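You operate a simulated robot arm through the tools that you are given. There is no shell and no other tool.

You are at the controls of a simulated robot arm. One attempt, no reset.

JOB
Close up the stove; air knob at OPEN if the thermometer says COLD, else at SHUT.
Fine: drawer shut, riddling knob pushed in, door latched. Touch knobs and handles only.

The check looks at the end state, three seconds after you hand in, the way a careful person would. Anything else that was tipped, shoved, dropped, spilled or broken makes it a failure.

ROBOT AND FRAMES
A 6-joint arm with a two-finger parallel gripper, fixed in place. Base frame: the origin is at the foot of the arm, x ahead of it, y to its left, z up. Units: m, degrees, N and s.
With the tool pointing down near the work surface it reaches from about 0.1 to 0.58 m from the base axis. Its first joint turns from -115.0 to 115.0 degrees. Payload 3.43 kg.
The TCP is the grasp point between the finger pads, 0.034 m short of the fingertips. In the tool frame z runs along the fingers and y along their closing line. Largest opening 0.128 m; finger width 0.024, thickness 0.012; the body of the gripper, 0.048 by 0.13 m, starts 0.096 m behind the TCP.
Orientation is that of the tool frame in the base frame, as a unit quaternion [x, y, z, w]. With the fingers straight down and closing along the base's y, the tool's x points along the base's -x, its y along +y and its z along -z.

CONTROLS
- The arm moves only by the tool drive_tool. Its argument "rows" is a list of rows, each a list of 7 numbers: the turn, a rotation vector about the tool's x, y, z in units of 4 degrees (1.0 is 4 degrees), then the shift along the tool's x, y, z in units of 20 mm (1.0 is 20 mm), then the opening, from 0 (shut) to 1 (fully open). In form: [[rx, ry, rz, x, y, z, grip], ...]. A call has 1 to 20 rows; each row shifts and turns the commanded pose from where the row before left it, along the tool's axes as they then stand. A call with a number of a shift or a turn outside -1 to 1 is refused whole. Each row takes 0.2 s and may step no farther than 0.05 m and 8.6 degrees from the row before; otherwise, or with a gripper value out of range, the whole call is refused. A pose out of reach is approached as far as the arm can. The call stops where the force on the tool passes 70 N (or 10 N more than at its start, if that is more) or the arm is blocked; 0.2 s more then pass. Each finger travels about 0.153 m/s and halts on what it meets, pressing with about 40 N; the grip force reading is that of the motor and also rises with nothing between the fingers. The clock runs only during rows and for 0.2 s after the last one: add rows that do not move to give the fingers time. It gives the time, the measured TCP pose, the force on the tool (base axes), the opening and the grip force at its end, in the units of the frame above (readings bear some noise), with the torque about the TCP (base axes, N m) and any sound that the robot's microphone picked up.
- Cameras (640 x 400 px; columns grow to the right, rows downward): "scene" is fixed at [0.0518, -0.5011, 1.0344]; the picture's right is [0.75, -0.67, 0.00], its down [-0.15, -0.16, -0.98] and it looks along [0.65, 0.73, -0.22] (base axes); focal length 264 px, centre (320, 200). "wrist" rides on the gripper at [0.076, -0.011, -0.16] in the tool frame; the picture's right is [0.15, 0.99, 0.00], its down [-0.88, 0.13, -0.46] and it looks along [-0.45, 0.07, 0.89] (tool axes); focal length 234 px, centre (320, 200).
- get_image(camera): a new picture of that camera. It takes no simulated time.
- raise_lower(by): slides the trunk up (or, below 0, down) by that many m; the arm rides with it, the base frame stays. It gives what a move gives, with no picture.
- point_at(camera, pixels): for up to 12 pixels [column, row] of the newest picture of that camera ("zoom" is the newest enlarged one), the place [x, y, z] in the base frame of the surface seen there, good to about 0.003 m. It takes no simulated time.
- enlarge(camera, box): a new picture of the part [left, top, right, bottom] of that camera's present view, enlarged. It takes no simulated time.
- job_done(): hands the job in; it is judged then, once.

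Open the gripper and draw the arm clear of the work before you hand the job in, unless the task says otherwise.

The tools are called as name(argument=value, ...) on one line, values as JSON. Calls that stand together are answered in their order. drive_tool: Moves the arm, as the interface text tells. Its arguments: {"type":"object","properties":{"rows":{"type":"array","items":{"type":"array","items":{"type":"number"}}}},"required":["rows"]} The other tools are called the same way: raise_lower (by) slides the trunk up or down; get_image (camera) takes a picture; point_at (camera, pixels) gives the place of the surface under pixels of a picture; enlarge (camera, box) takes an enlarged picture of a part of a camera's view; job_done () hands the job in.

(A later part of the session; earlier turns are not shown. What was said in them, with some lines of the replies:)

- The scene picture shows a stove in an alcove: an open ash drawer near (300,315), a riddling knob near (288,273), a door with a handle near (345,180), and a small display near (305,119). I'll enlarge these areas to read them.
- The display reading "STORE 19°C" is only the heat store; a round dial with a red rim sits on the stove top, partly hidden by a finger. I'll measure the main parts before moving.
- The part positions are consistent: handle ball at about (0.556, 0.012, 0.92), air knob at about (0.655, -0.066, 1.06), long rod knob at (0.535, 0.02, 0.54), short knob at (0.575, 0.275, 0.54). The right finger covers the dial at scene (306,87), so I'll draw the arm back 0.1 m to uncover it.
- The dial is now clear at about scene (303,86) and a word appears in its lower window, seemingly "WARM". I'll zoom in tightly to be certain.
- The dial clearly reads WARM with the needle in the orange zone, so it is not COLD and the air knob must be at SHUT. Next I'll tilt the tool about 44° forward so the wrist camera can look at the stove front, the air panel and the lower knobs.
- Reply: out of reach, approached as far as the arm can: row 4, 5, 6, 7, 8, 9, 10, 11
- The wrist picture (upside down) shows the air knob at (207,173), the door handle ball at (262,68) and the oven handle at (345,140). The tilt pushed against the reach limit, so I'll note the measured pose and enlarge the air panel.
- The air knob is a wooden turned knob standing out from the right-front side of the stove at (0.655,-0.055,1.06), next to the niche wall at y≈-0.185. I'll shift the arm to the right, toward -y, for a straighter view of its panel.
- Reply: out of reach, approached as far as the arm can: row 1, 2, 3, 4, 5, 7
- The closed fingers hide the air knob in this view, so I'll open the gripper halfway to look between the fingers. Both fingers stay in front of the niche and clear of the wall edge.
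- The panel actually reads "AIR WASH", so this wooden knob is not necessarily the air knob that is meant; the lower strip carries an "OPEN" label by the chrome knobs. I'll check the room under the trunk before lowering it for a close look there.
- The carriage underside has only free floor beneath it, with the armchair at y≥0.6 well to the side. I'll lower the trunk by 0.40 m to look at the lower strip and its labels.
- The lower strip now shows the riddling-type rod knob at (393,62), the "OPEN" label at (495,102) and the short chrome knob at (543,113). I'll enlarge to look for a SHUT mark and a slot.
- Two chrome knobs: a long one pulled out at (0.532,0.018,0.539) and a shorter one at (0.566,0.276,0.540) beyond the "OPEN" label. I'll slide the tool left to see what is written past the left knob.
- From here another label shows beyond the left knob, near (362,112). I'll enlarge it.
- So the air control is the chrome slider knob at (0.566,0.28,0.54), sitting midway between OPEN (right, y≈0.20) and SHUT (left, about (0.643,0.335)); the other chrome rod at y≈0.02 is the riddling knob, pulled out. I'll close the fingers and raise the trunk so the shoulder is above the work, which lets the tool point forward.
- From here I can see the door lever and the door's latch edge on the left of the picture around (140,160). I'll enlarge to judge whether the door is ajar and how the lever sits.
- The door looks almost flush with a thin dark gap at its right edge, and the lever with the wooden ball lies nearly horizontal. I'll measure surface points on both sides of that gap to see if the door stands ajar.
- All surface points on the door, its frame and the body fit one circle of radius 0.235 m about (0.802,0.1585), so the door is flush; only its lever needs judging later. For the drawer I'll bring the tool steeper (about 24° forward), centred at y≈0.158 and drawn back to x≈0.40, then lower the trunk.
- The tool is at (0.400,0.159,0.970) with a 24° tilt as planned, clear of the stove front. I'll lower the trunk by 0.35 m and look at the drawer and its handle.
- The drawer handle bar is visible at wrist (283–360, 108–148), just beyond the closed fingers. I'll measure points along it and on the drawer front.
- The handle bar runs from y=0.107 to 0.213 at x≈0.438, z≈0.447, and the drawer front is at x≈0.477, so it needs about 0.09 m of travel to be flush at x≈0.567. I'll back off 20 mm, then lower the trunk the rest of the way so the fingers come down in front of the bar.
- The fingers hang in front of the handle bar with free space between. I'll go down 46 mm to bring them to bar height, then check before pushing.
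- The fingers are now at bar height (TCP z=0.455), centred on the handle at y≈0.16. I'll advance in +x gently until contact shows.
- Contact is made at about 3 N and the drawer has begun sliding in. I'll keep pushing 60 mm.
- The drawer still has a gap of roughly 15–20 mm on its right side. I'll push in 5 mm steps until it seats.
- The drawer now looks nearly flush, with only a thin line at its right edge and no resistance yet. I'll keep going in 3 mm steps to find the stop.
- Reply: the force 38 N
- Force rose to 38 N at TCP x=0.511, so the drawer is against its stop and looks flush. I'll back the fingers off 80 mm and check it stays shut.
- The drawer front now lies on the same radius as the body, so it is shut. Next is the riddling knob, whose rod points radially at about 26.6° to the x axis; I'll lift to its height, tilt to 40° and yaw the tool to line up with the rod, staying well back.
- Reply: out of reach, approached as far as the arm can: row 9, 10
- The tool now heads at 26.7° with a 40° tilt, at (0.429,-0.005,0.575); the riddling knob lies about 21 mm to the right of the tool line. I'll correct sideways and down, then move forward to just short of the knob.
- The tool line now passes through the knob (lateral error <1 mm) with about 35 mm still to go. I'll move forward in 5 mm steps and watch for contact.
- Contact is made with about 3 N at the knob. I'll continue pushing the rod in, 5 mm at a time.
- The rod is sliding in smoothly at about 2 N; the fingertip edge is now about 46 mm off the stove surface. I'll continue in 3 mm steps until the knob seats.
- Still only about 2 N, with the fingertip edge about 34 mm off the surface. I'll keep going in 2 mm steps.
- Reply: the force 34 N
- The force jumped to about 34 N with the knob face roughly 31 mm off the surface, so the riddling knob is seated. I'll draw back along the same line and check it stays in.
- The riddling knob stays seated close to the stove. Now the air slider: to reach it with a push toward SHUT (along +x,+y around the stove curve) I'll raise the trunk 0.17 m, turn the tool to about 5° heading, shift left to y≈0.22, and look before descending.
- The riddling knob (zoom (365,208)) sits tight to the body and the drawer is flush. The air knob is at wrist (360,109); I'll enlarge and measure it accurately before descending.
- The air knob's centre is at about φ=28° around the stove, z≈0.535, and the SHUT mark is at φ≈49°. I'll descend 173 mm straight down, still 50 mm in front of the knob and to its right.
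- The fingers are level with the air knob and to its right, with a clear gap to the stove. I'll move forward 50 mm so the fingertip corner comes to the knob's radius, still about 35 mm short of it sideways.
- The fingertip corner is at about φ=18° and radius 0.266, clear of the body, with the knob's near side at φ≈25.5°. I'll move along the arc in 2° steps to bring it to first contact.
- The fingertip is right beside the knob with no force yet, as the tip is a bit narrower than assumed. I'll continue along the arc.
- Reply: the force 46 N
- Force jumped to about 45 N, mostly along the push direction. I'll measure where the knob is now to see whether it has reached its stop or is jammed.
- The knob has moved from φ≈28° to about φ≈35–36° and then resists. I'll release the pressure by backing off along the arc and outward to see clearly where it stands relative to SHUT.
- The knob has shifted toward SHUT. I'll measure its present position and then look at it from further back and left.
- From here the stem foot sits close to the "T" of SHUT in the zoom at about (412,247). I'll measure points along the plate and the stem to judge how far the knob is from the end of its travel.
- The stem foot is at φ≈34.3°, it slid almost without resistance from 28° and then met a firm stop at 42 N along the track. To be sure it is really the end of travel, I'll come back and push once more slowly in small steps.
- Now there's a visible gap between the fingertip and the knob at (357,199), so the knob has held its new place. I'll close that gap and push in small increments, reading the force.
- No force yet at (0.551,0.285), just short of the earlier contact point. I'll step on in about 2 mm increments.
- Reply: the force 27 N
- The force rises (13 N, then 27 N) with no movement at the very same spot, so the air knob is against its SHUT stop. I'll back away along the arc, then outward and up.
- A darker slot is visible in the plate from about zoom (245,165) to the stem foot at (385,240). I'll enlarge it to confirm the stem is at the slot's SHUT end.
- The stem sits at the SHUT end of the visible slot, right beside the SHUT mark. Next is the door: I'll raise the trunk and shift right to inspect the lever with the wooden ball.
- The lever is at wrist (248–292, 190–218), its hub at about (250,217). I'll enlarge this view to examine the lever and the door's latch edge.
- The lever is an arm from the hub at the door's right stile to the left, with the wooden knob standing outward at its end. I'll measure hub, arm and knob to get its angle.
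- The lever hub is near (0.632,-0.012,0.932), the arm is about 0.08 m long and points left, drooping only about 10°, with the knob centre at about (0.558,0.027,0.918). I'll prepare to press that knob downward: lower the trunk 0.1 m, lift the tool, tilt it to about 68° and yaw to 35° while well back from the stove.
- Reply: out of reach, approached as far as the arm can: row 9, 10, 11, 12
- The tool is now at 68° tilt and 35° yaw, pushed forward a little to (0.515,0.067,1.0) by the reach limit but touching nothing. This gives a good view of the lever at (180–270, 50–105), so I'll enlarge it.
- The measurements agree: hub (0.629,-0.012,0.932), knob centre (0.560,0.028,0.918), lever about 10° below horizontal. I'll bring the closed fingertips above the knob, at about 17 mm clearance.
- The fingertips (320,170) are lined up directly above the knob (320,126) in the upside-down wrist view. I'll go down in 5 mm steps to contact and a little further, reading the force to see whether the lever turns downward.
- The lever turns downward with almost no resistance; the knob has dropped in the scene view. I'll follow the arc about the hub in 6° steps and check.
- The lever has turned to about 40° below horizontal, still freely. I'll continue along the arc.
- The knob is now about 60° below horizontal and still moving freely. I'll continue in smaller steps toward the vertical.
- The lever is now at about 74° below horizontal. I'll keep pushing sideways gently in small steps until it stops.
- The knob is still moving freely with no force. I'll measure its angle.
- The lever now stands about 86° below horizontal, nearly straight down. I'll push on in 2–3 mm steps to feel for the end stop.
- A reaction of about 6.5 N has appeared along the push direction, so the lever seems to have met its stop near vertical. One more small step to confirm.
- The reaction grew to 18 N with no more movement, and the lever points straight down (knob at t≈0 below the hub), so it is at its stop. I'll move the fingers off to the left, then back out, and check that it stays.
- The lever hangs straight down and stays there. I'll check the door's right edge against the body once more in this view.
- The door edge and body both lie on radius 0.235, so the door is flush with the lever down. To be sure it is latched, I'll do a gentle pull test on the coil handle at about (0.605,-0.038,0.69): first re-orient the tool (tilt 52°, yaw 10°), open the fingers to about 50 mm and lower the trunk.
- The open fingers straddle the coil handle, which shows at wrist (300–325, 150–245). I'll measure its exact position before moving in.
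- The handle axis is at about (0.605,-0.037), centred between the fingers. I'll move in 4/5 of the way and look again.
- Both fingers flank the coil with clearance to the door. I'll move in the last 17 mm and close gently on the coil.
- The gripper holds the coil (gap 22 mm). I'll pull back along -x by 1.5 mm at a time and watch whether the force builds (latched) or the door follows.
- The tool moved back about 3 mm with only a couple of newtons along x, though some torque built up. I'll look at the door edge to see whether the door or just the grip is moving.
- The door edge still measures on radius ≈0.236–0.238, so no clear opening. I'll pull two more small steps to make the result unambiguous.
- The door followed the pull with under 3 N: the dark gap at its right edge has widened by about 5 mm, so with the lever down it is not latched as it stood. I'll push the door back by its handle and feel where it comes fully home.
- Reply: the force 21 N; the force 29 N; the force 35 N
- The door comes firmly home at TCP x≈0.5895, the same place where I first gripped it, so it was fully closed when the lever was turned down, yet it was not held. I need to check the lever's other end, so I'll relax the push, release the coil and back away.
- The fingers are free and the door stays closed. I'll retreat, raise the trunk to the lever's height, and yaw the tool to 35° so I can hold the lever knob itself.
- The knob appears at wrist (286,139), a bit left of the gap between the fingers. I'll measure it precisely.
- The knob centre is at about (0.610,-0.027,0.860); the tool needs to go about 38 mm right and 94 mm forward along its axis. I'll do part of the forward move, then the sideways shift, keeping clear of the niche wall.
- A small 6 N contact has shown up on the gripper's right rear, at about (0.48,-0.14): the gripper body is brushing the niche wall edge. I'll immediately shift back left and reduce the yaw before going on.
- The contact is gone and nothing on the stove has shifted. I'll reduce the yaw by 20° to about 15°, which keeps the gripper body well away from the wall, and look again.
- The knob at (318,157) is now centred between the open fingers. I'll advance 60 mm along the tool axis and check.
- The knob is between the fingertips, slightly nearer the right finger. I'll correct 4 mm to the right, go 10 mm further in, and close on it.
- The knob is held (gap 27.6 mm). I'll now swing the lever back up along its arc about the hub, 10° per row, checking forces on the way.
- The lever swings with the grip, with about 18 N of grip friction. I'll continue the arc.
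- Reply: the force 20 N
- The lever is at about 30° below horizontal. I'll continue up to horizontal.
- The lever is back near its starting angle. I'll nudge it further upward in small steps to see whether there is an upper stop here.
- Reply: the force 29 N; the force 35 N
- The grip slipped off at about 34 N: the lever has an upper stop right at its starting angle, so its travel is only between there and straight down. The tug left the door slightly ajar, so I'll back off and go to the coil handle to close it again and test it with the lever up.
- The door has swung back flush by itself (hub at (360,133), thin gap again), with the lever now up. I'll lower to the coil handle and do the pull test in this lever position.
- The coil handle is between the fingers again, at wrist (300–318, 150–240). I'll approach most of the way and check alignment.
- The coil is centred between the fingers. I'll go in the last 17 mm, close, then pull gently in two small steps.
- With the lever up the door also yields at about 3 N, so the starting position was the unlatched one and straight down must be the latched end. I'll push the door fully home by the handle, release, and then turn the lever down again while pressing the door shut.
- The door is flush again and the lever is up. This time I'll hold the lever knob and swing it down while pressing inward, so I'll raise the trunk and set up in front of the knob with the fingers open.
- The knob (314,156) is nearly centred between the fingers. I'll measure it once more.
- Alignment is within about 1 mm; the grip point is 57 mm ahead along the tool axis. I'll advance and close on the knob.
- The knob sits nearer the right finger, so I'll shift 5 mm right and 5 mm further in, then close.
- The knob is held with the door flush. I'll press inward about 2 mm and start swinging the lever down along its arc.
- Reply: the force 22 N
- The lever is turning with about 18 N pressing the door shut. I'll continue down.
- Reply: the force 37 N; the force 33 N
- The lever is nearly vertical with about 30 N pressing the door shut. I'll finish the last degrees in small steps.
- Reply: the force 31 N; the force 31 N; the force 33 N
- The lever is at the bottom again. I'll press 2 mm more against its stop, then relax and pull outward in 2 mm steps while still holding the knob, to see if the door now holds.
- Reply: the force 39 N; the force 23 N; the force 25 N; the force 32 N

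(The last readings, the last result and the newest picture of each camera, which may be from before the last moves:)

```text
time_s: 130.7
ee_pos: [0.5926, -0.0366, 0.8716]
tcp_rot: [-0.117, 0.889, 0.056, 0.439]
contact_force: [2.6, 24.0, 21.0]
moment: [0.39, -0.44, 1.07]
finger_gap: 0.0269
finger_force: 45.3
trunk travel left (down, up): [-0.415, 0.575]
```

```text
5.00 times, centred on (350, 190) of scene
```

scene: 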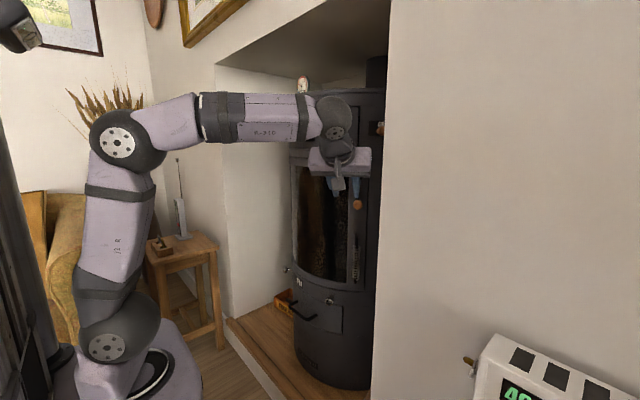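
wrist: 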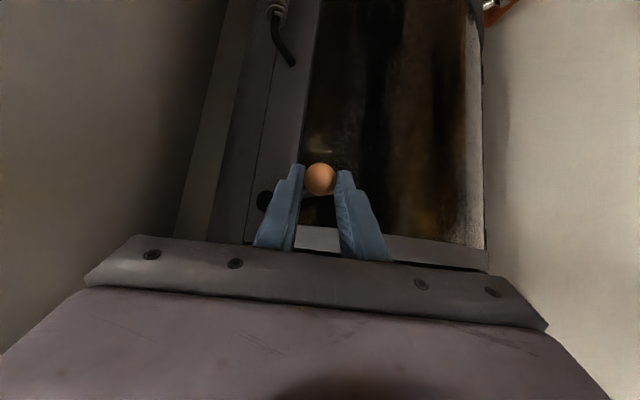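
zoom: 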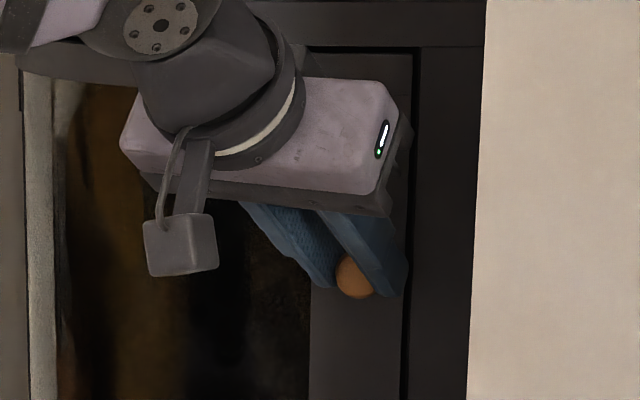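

The force is building instead of the door following. I'll now pull purely along -x, the direction in which the door would swing open, to separate this from the lever's side stop.

drive_tool(rows=[[0, 0, 0, 0.045, 0.02, -0.057, 0]])

drive_tool(rows=[[0, 0, 0, 0.045, 0.02, -0.057, 0]])

enlarge(camera="scene", box=[310, 150, 390, 230])

```text
time_s: 131.1
ee_pos: [0.592, -0.0365, 0.8725]
tcp_rot: [-0.117, 0.889, 0.057, 0.438]
contact_force: [2.7, 24.1, 20.9]
moment: [0.57, -0.63, 0.95]
finger_gap: 0.0266
finger_force: 44.3
trunk travel left (down, up): [-0.415, 0.575]
```

```text
time_s: 131.5
ee_pos: [0.5896, -0.0368, 0.8728]
tcp_rot: [-0.117, 0.889, 0.058, 0.438]
contact_force: [4.7, 25.5, 17.5]
moment: [0.83, -1.16, 0.72]
finger_gap: 0.0269
finger_force: 44.6
trunk travel left (down, up): [-0.415, 0.575]
```

```text
5.00 times, centred on (350, 190) of scene
```

zoom: 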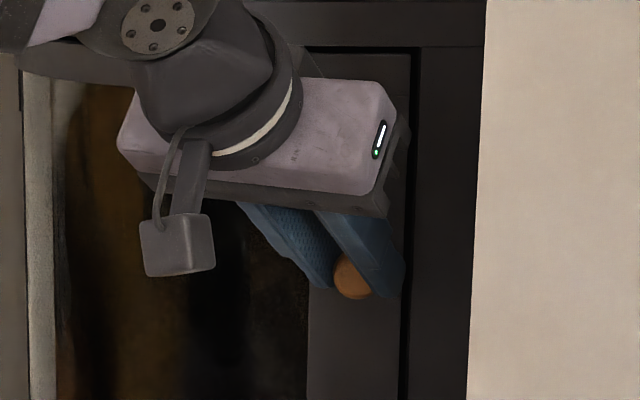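

Still ambiguous: x has moved about 2 mm per step with only 5 N. I'll pull two more steps.

drive_tool(rows=[[0, 0, 0, 0.06, 0.026, -0.076, 0]])

drive_tool(rows=[[0, 0, 0, 0.06, 0.026, -0.076, 0]])

enlarge(camera="scene", box=[310, 150, 390, 230])

get_image(camera="wrist")

```text
time_s: 131.9
ee_pos: [0.5892, -0.0364, 0.872]
tcp_rot: [-0.118, 0.889, 0.058, 0.438]
contact_force: [6.8, 27.0, 18.6]
moment: [0.61, -0.76, 0.52]
finger_gap: 0.0267
finger_force: 45.5
trunk travel left (down, up): [-0.415, 0.575]
```

```text
time_s: 132.3
ee_pos: [0.5868, -0.0357, 0.8716]
tcp_rot: [-0.118, 0.889, 0.059, 0.437]
contact_force: [7.0, 27.3, 18.7]
moment: [0.63, -0.81, 0.43]
finger_gap: 0.0269
finger_force: 45.3
trunk travel left (down, up): [-0.415, 0.575]
```

```text
5.00 times, centred on (350, 190) of scene
```

zoom: 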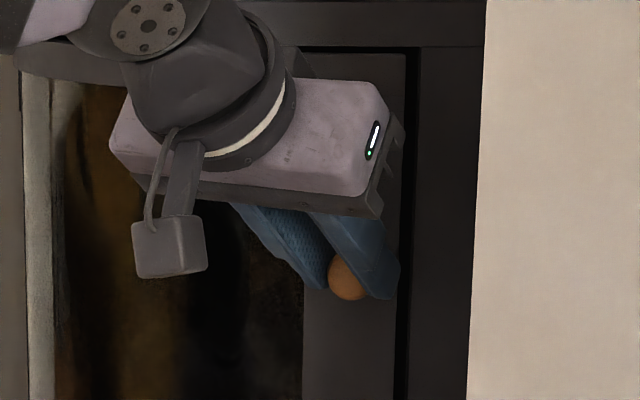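

```text
taken
```

wrist: 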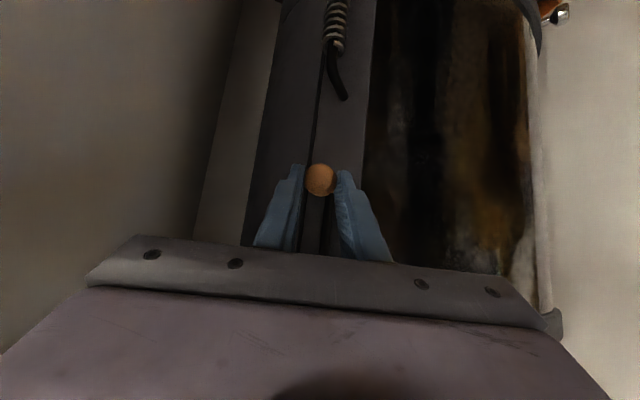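

The door still creeps open at about 7 N even with the lever down, so this latch gives no hard catch at either end; only the lever position and the flush door tell. Since up is where it started (unlatched), I'll leave the lever down: first I push the door back home and unload the sideways and downward forces.

drive_tool(rows=[[0, 0, 0, -0.1, 0.003, 0.1, 0], [0, 0, 0, -0.1, 0.003, 0.1, 0], [0, 0, 0, -0.08, 0, 0.03, 0]])

enlarge(camera="scene", box=[310, 150, 390, 230])

```text
time_s: 133.1
ee_pos: [0.5913, -0.0364, 0.8722]
tcp_rot: [-0.116, 0.891, 0.057, 0.436]
contact_force: [0.8, 17.6, 13.4]
moment: [0.5, -0.84, 0.72]
finger_gap: 0.0265
finger_force: 44.9
trunk travel left (down, up): [-0.415, 0.575]
```

```text
5.00 times, centred on (350, 190) of scene
```

zoom: 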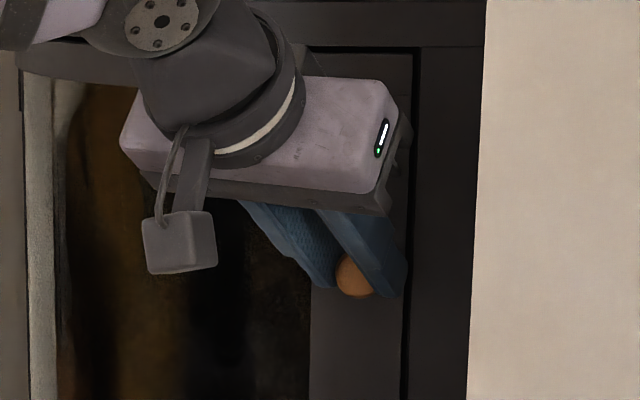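

Forces are coming down and the door is nearly home. One more correction in +x, +y and up.

drive_tool(rows=[[0, 0, 0, -0.13, 0.047, 0.045, 0], [0, 0, 0, 0, 0, 0, 0]])

drive_tool(rows=[[0, 0, 0, -0.1, 0.04, 0.06, 0], [0, 0, 0, 0, 0, 0, 0]])

```text
time_s: 133.7
ee_pos: [0.5927, -0.0362, 0.8716]
tcp_rot: [-0.115, 0.891, 0.057, 0.435]
contact_force: [-7.1, 10.3, 6.2]
moment: [0.93, -1.17, 0.28]
finger_gap: 0.0266
finger_force: 45.5
trunk travel left (down, up): [-0.415, 0.575]
```

```text
time_s: 134.3
ee_pos: [0.5931, -0.0361, 0.8724]
tcp_rot: [-0.117, 0.892, 0.055, 0.434]
contact_force: [-23.8, 0.5, -2.1]
moment: [0.11, -0.22, 0.31]
finger_gap: 0.0266
finger_force: 45.2
trunk travel left (down, up): [-0.415, 0.575]
```

The door is pressed home at 24 N with side loads near zero. I'll relax the push, open the fingers and see whether lever and door stay put.

drive_tool(rows=[[0, 0, 0, 0.06, 0.026, -0.076, 0], [0, 0, 0, 0, 0, 0, 0]])

drive_tool(rows=[[0, 0, 0, 0, 0, 0, 0.24], [0, 0, 0, 0, 0, 0, 0.3], [0, 0, 0, 0, 0, 0, 0.35], [0, 0, 0, 0, 0, 0, 0.35]])

get_image(camera="wrist")

enlarge(camera="wrist", box=[240, 110, 400, 260])

```text
time_s: 134.9
ee_pos: [0.5937, -0.0368, 0.8721]
tcp_rot: [-0.118, 0.892, 0.056, 0.433]
contact_force: [-21.9, -4.3, -8.3]
moment: [-0.46, 0.68, 0.39]
finger_gap: 0.0269
finger_force: 45.1
trunk travel left (down, up): [-0.415, 0.575]
```

```text
time_s: 135.9
ee_pos: [0.5947, -0.0363, 0.8737]
tcp_rot: [-0.117, 0.891, 0.056, 0.435]
contact_force: [-0.6, 0.8, 0.2]
moment: [0.01, -0.02, 0.02]
finger_gap: 0.0448
finger_force: 0.1
trunk travel left (down, up): [-0.415, 0.575]
```

```text
taken
```

wrist: 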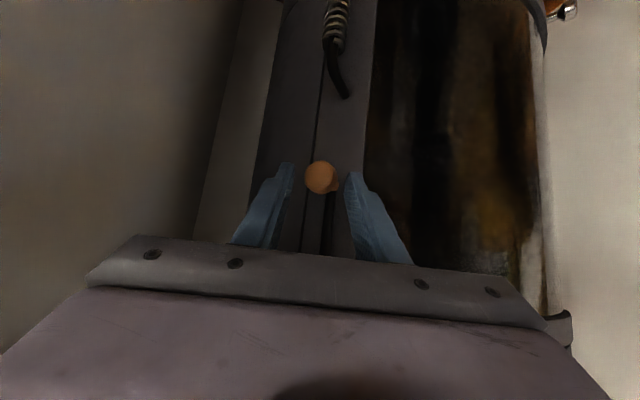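

```text
2.67 times, centred on (320, 185) of wrist
```

zoom: 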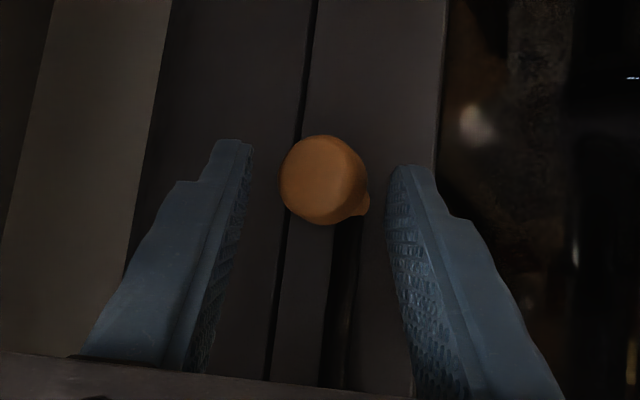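

The fingers are open around the knob and the lever hangs straight. I'll retreat along the tool axis and inspect.

drive_tool(rows=[[0, 0, 0, 0, 0, -0.8, 0.35], [0, 0, 0, 0, 0, -0.9, 0.35], [0, 0, 0, 0, 0.1, -1, 0.35], [0, 0, 0, 0, 0.3, -1, 0.3], [0, 0, 0, 0, 0.5, -0.5, 0.1], [0, 0, 0, 0, 0.5, 0, 0]])

get_image(camera="wrist")

enlarge(camera="scene", box=[310, 150, 390, 230])

enlarge(camera="wrist", box=[200, 50, 400, 230])

```text
time_s: 137.3
ee_pos: [0.5236, -0.0268, 0.9259]
tcp_rot: [-0.117, 0.891, 0.056, 0.434]
contact_force: [0.3, -0.5, 0.6]
moment: [-0.03, 0.0, -0.02]
finger_gap: 0.0
finger_force: 33.0
trunk travel left (down, up): [-0.415, 0.575]
```

```text
taken
```

wrist: 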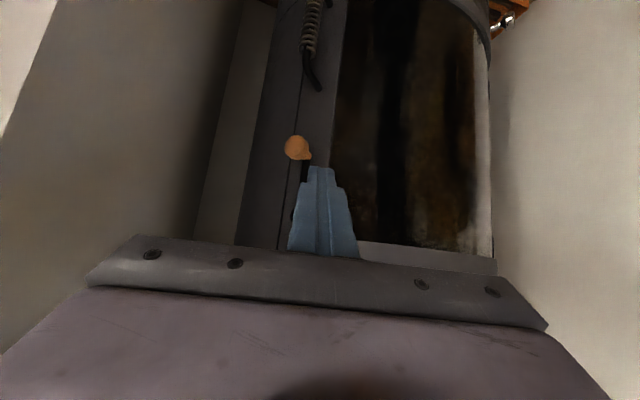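

```text
5.00 times, centred on (350, 190) of scene
```

zoom: 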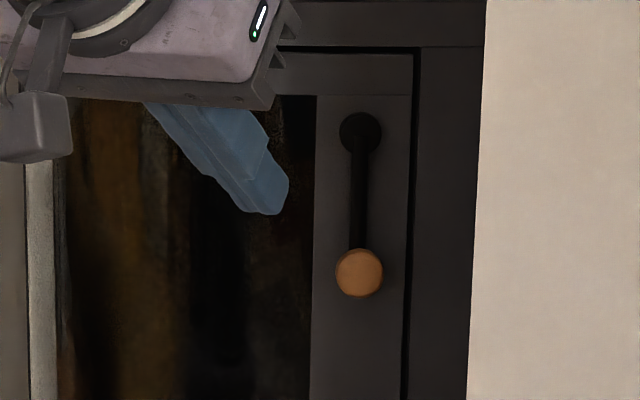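

```text
2.22 times, centred on (300, 140) of wrist
```

zoom: 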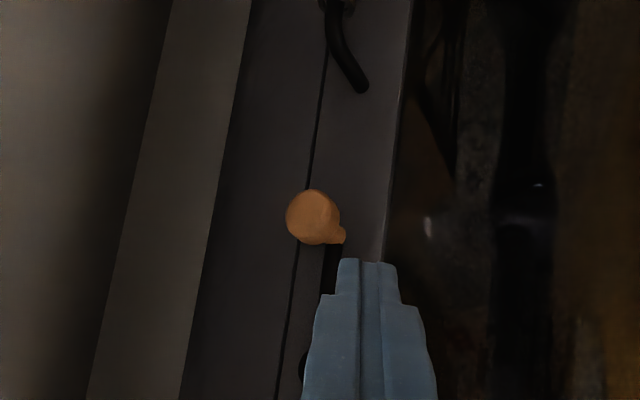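

The lever hangs straight down and the door is flush again. I'll now draw the arm back and tilt it up out of the way so both cameras can check everything.

drive_tool(rows=[[0, 0, 0, 0.5, 0.2, -0.6, 0], [0, 0, 0, 0.5, 0.2, -0.6, 0], [0, 1, 0, 0.3, 0.2, -0.6, 0], [0, 1, 0, 0.3, 0.2, -0.6, 0.3], [0, 1, 0, 0.3, 0.2, -0.5, 0.5], [0, 1, 0, 0.3, 0.2, -0.5, 0.7], [0, 1, 0, 0.3, 0.2, -0.4, 0.8], [0, 1, 0, 0.3, 0.2, -0.4, 0.8], [0, 1, 0, 0.3, 0.2, -0.3, 0.8], [0, 1, 0, 0.3, 0.2, -0.3, 0.8]])

get_image(camera="scene")

get_image(camera="wrist")

```text
time_s: 139.5
ee_pos: [0.4024, -0.018, 0.9495]
tcp_rot: [-0.127, 0.977, 0.021, 0.171]
contact_force: [-0.5, 1.5, -0.1]
moment: [0.01, -0.01, 0.02]
finger_gap: 0.1024
finger_force: 0.1
trunk travel left (down, up): [-0.415, 0.575]
```

```text
taken
```

scene: 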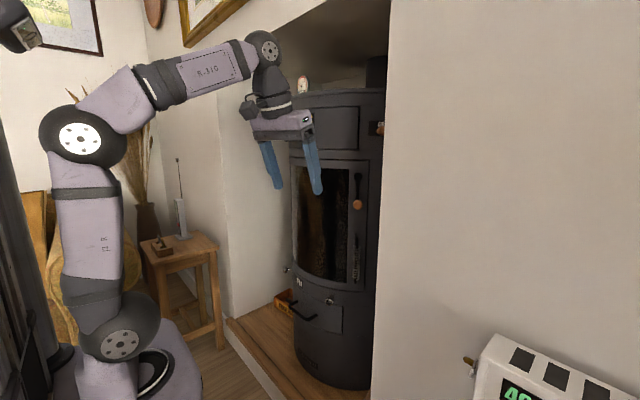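

```text
taken
```

wrist: 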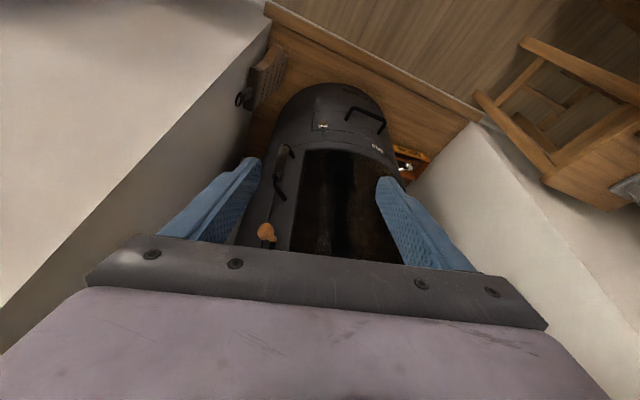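

The arm is clear. I'll enlarge the stove in the scene view for a full check of the lever, door edge, drawer and knobs.

enlarge(camera="scene", box=[320, 150, 390, 220])

enlarge(camera="scene", box=[270, 250, 380, 340])

enlarge(camera="wrist", box=[300, 80, 440, 190])

enlarge(camera="scene", box=[270, 70, 400, 160])

```text
5.71 times, centred on (355, 185) of scene
```

zoom: 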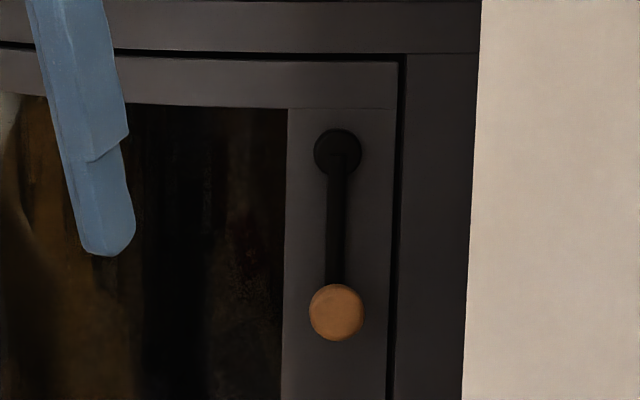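

```text
4.44 times, centred on (325, 295) of scene
```

zoom: 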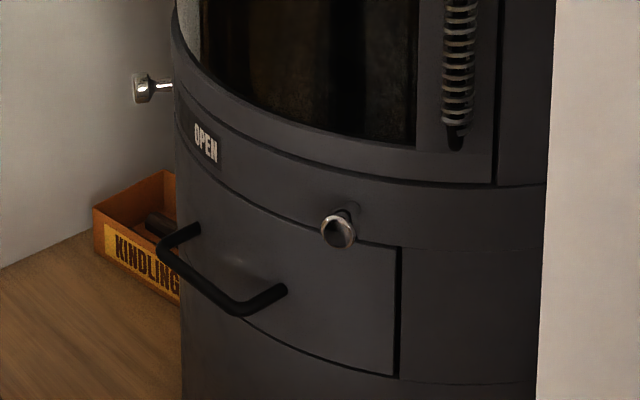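

```text
3.64 times, centred on (370, 135) of wrist
```

zoom: 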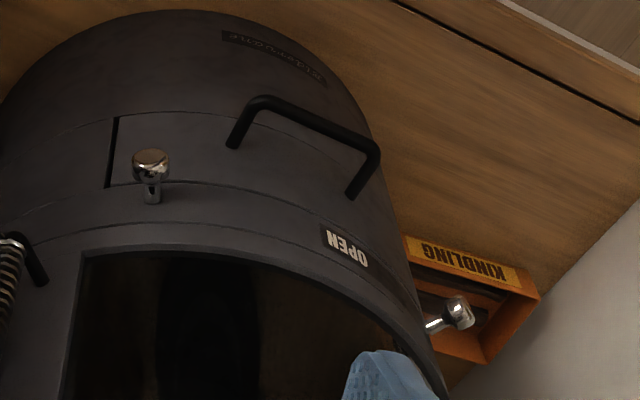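

```text
4.44 times, centred on (335, 115) of scene
```

zoom: 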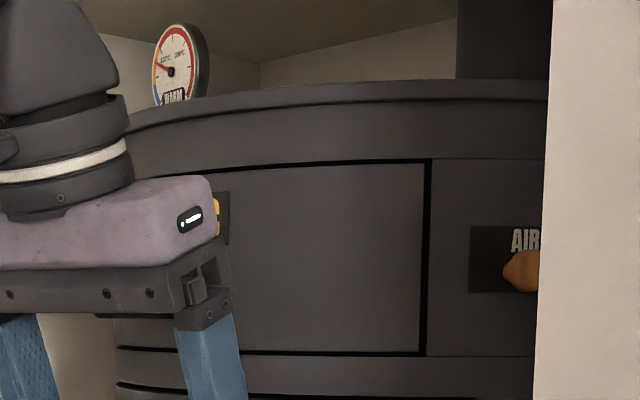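

Everything looks right: lever down and door flush, drawer flush, riddling knob in, air knob at the left end, dial still WARM, kindling box in place. I'll retreat a little further with the gripper fully open and take a last measurement of the air and riddling knobs.

drive_tool(rows=[[0, 0, 0, 0.85, 0.2, -0.3, 1], [0, 0, 0, 0.85, 0.2, -0.3, 1], [0, 0, 0, 0.85, 0.2, -0.3, 1]])

get_image(camera="wrist")

enlarge(camera="wrist", box=[280, 90, 440, 220])

get_image(camera="scene")

```text
time_s: 140.3
ee_pos: [0.3485, -0.0199, 0.9492]
tcp_rot: [-0.129, 0.976, 0.022, 0.172]
contact_force: [-0.1, -0.6, -0.9]
moment: [0.0, -0.02, -0.02]
finger_gap: 0.1282
finger_force: 0.1
trunk travel left (down, up): [-0.415, 0.575]
```

```text
taken
```

wrist: 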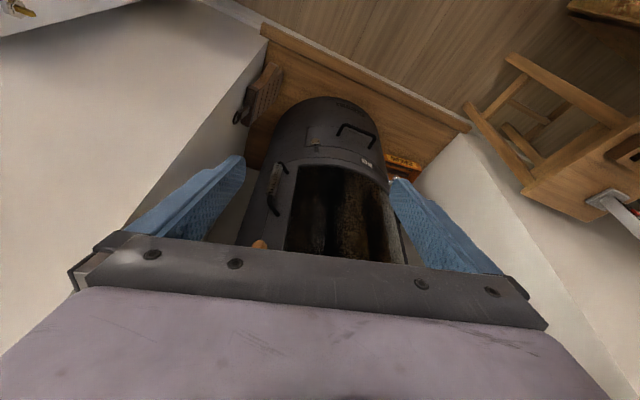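

```text
3.08 times, centred on (360, 155) of wrist
```

zoom: 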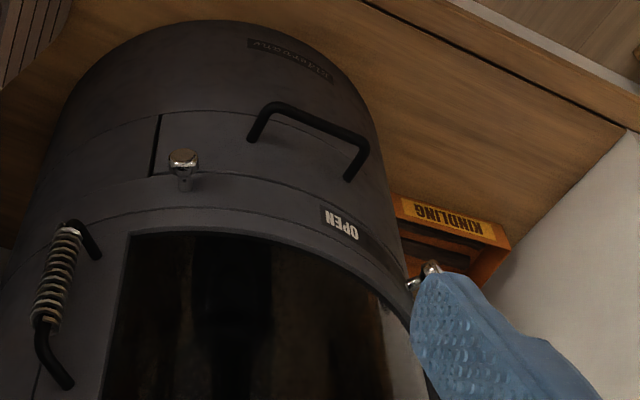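

```text
taken
```

scene: 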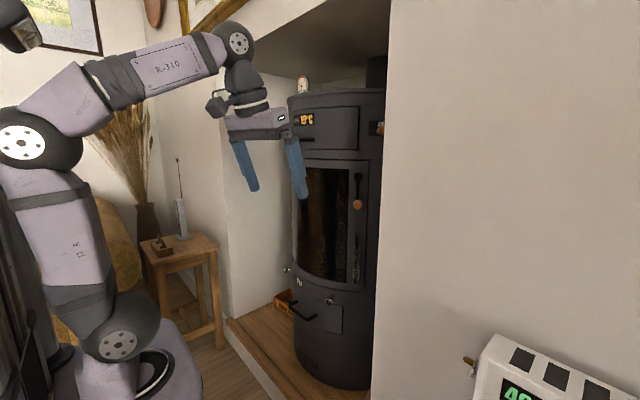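

All parts are in their final positions and the arm is clear with the gripper open. One last measurement of the air knob, riddling knob, lever and door edge in the scene picture.

enlarge(camera="scene", box=[270, 250, 350, 310])

point_at(camera="scene", pixels=[[287, 270], [286, 268], [329, 300], [357, 204], [358, 176], [362, 240], [369, 240], [364, 165], [371, 165], [335, 320], [320, 310]])

```text
6.67 times, centred on (310, 280) of scene
```

zoom: 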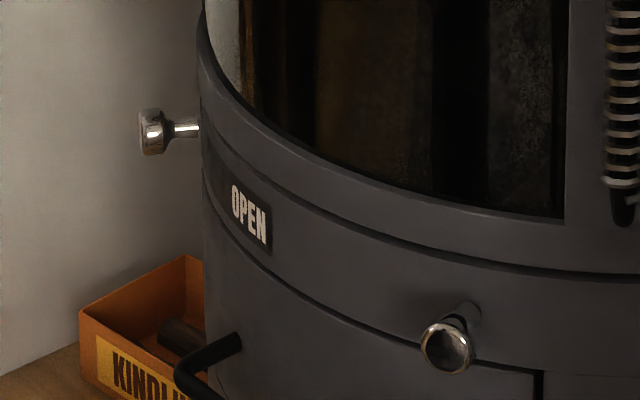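

```text
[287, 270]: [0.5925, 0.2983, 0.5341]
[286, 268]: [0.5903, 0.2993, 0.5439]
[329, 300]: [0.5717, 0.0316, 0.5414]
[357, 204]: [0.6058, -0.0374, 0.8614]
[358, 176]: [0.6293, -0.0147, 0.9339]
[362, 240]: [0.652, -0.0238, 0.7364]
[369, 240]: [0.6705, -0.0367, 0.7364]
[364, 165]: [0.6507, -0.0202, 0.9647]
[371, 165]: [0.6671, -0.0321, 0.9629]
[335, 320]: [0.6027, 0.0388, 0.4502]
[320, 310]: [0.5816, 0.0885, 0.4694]
```

Measurements confirm the end state:
- **Drawer:** flush with the stove body.
- **Riddling knob:** in, at radius about 0.263.
- **Air knob:** at its SHUT stop.
- **Door:** flush, with the lever straight down.

The gripper is open and the arm is well clear, so I hand the job in.

job_done()

```text
The job is handed in.
```

I've handed the job in with the stove closed up, but I couldn't confirm that the door latch actually holds.

- **Thermometer:** the dial on top of the stove reads WARM, so I set the air knob to SHUT. It slid freely and then met a firm stop beside the SHUT mark. The separate wooden "AIR WASH" knob was left alone.
- **Drawer:** pushed in by its handle to the stop and flush with the body.
- **Riddling knob:** pushed in until it seated.
- **Door:** flush with the stove, lever turned to its stop, pointing straight down. I took straight down as latched because the lever started at its other stop and the door moved freely with it there. But a gentle pull still moved the door a few millimetres with the lever down, so neither position showed a hard catch.

**Other contact:** while I was lining up on the lever, the gripper lightly brushed the edge of the niche wall (about 6 N), and I backed off at once. When the grip slipped off the lever knob, the door opened a little and swung shut on its own. I saw nothing tipped, moved or damaged afterwards.

The gripper is open and the arm is clear of the stove.
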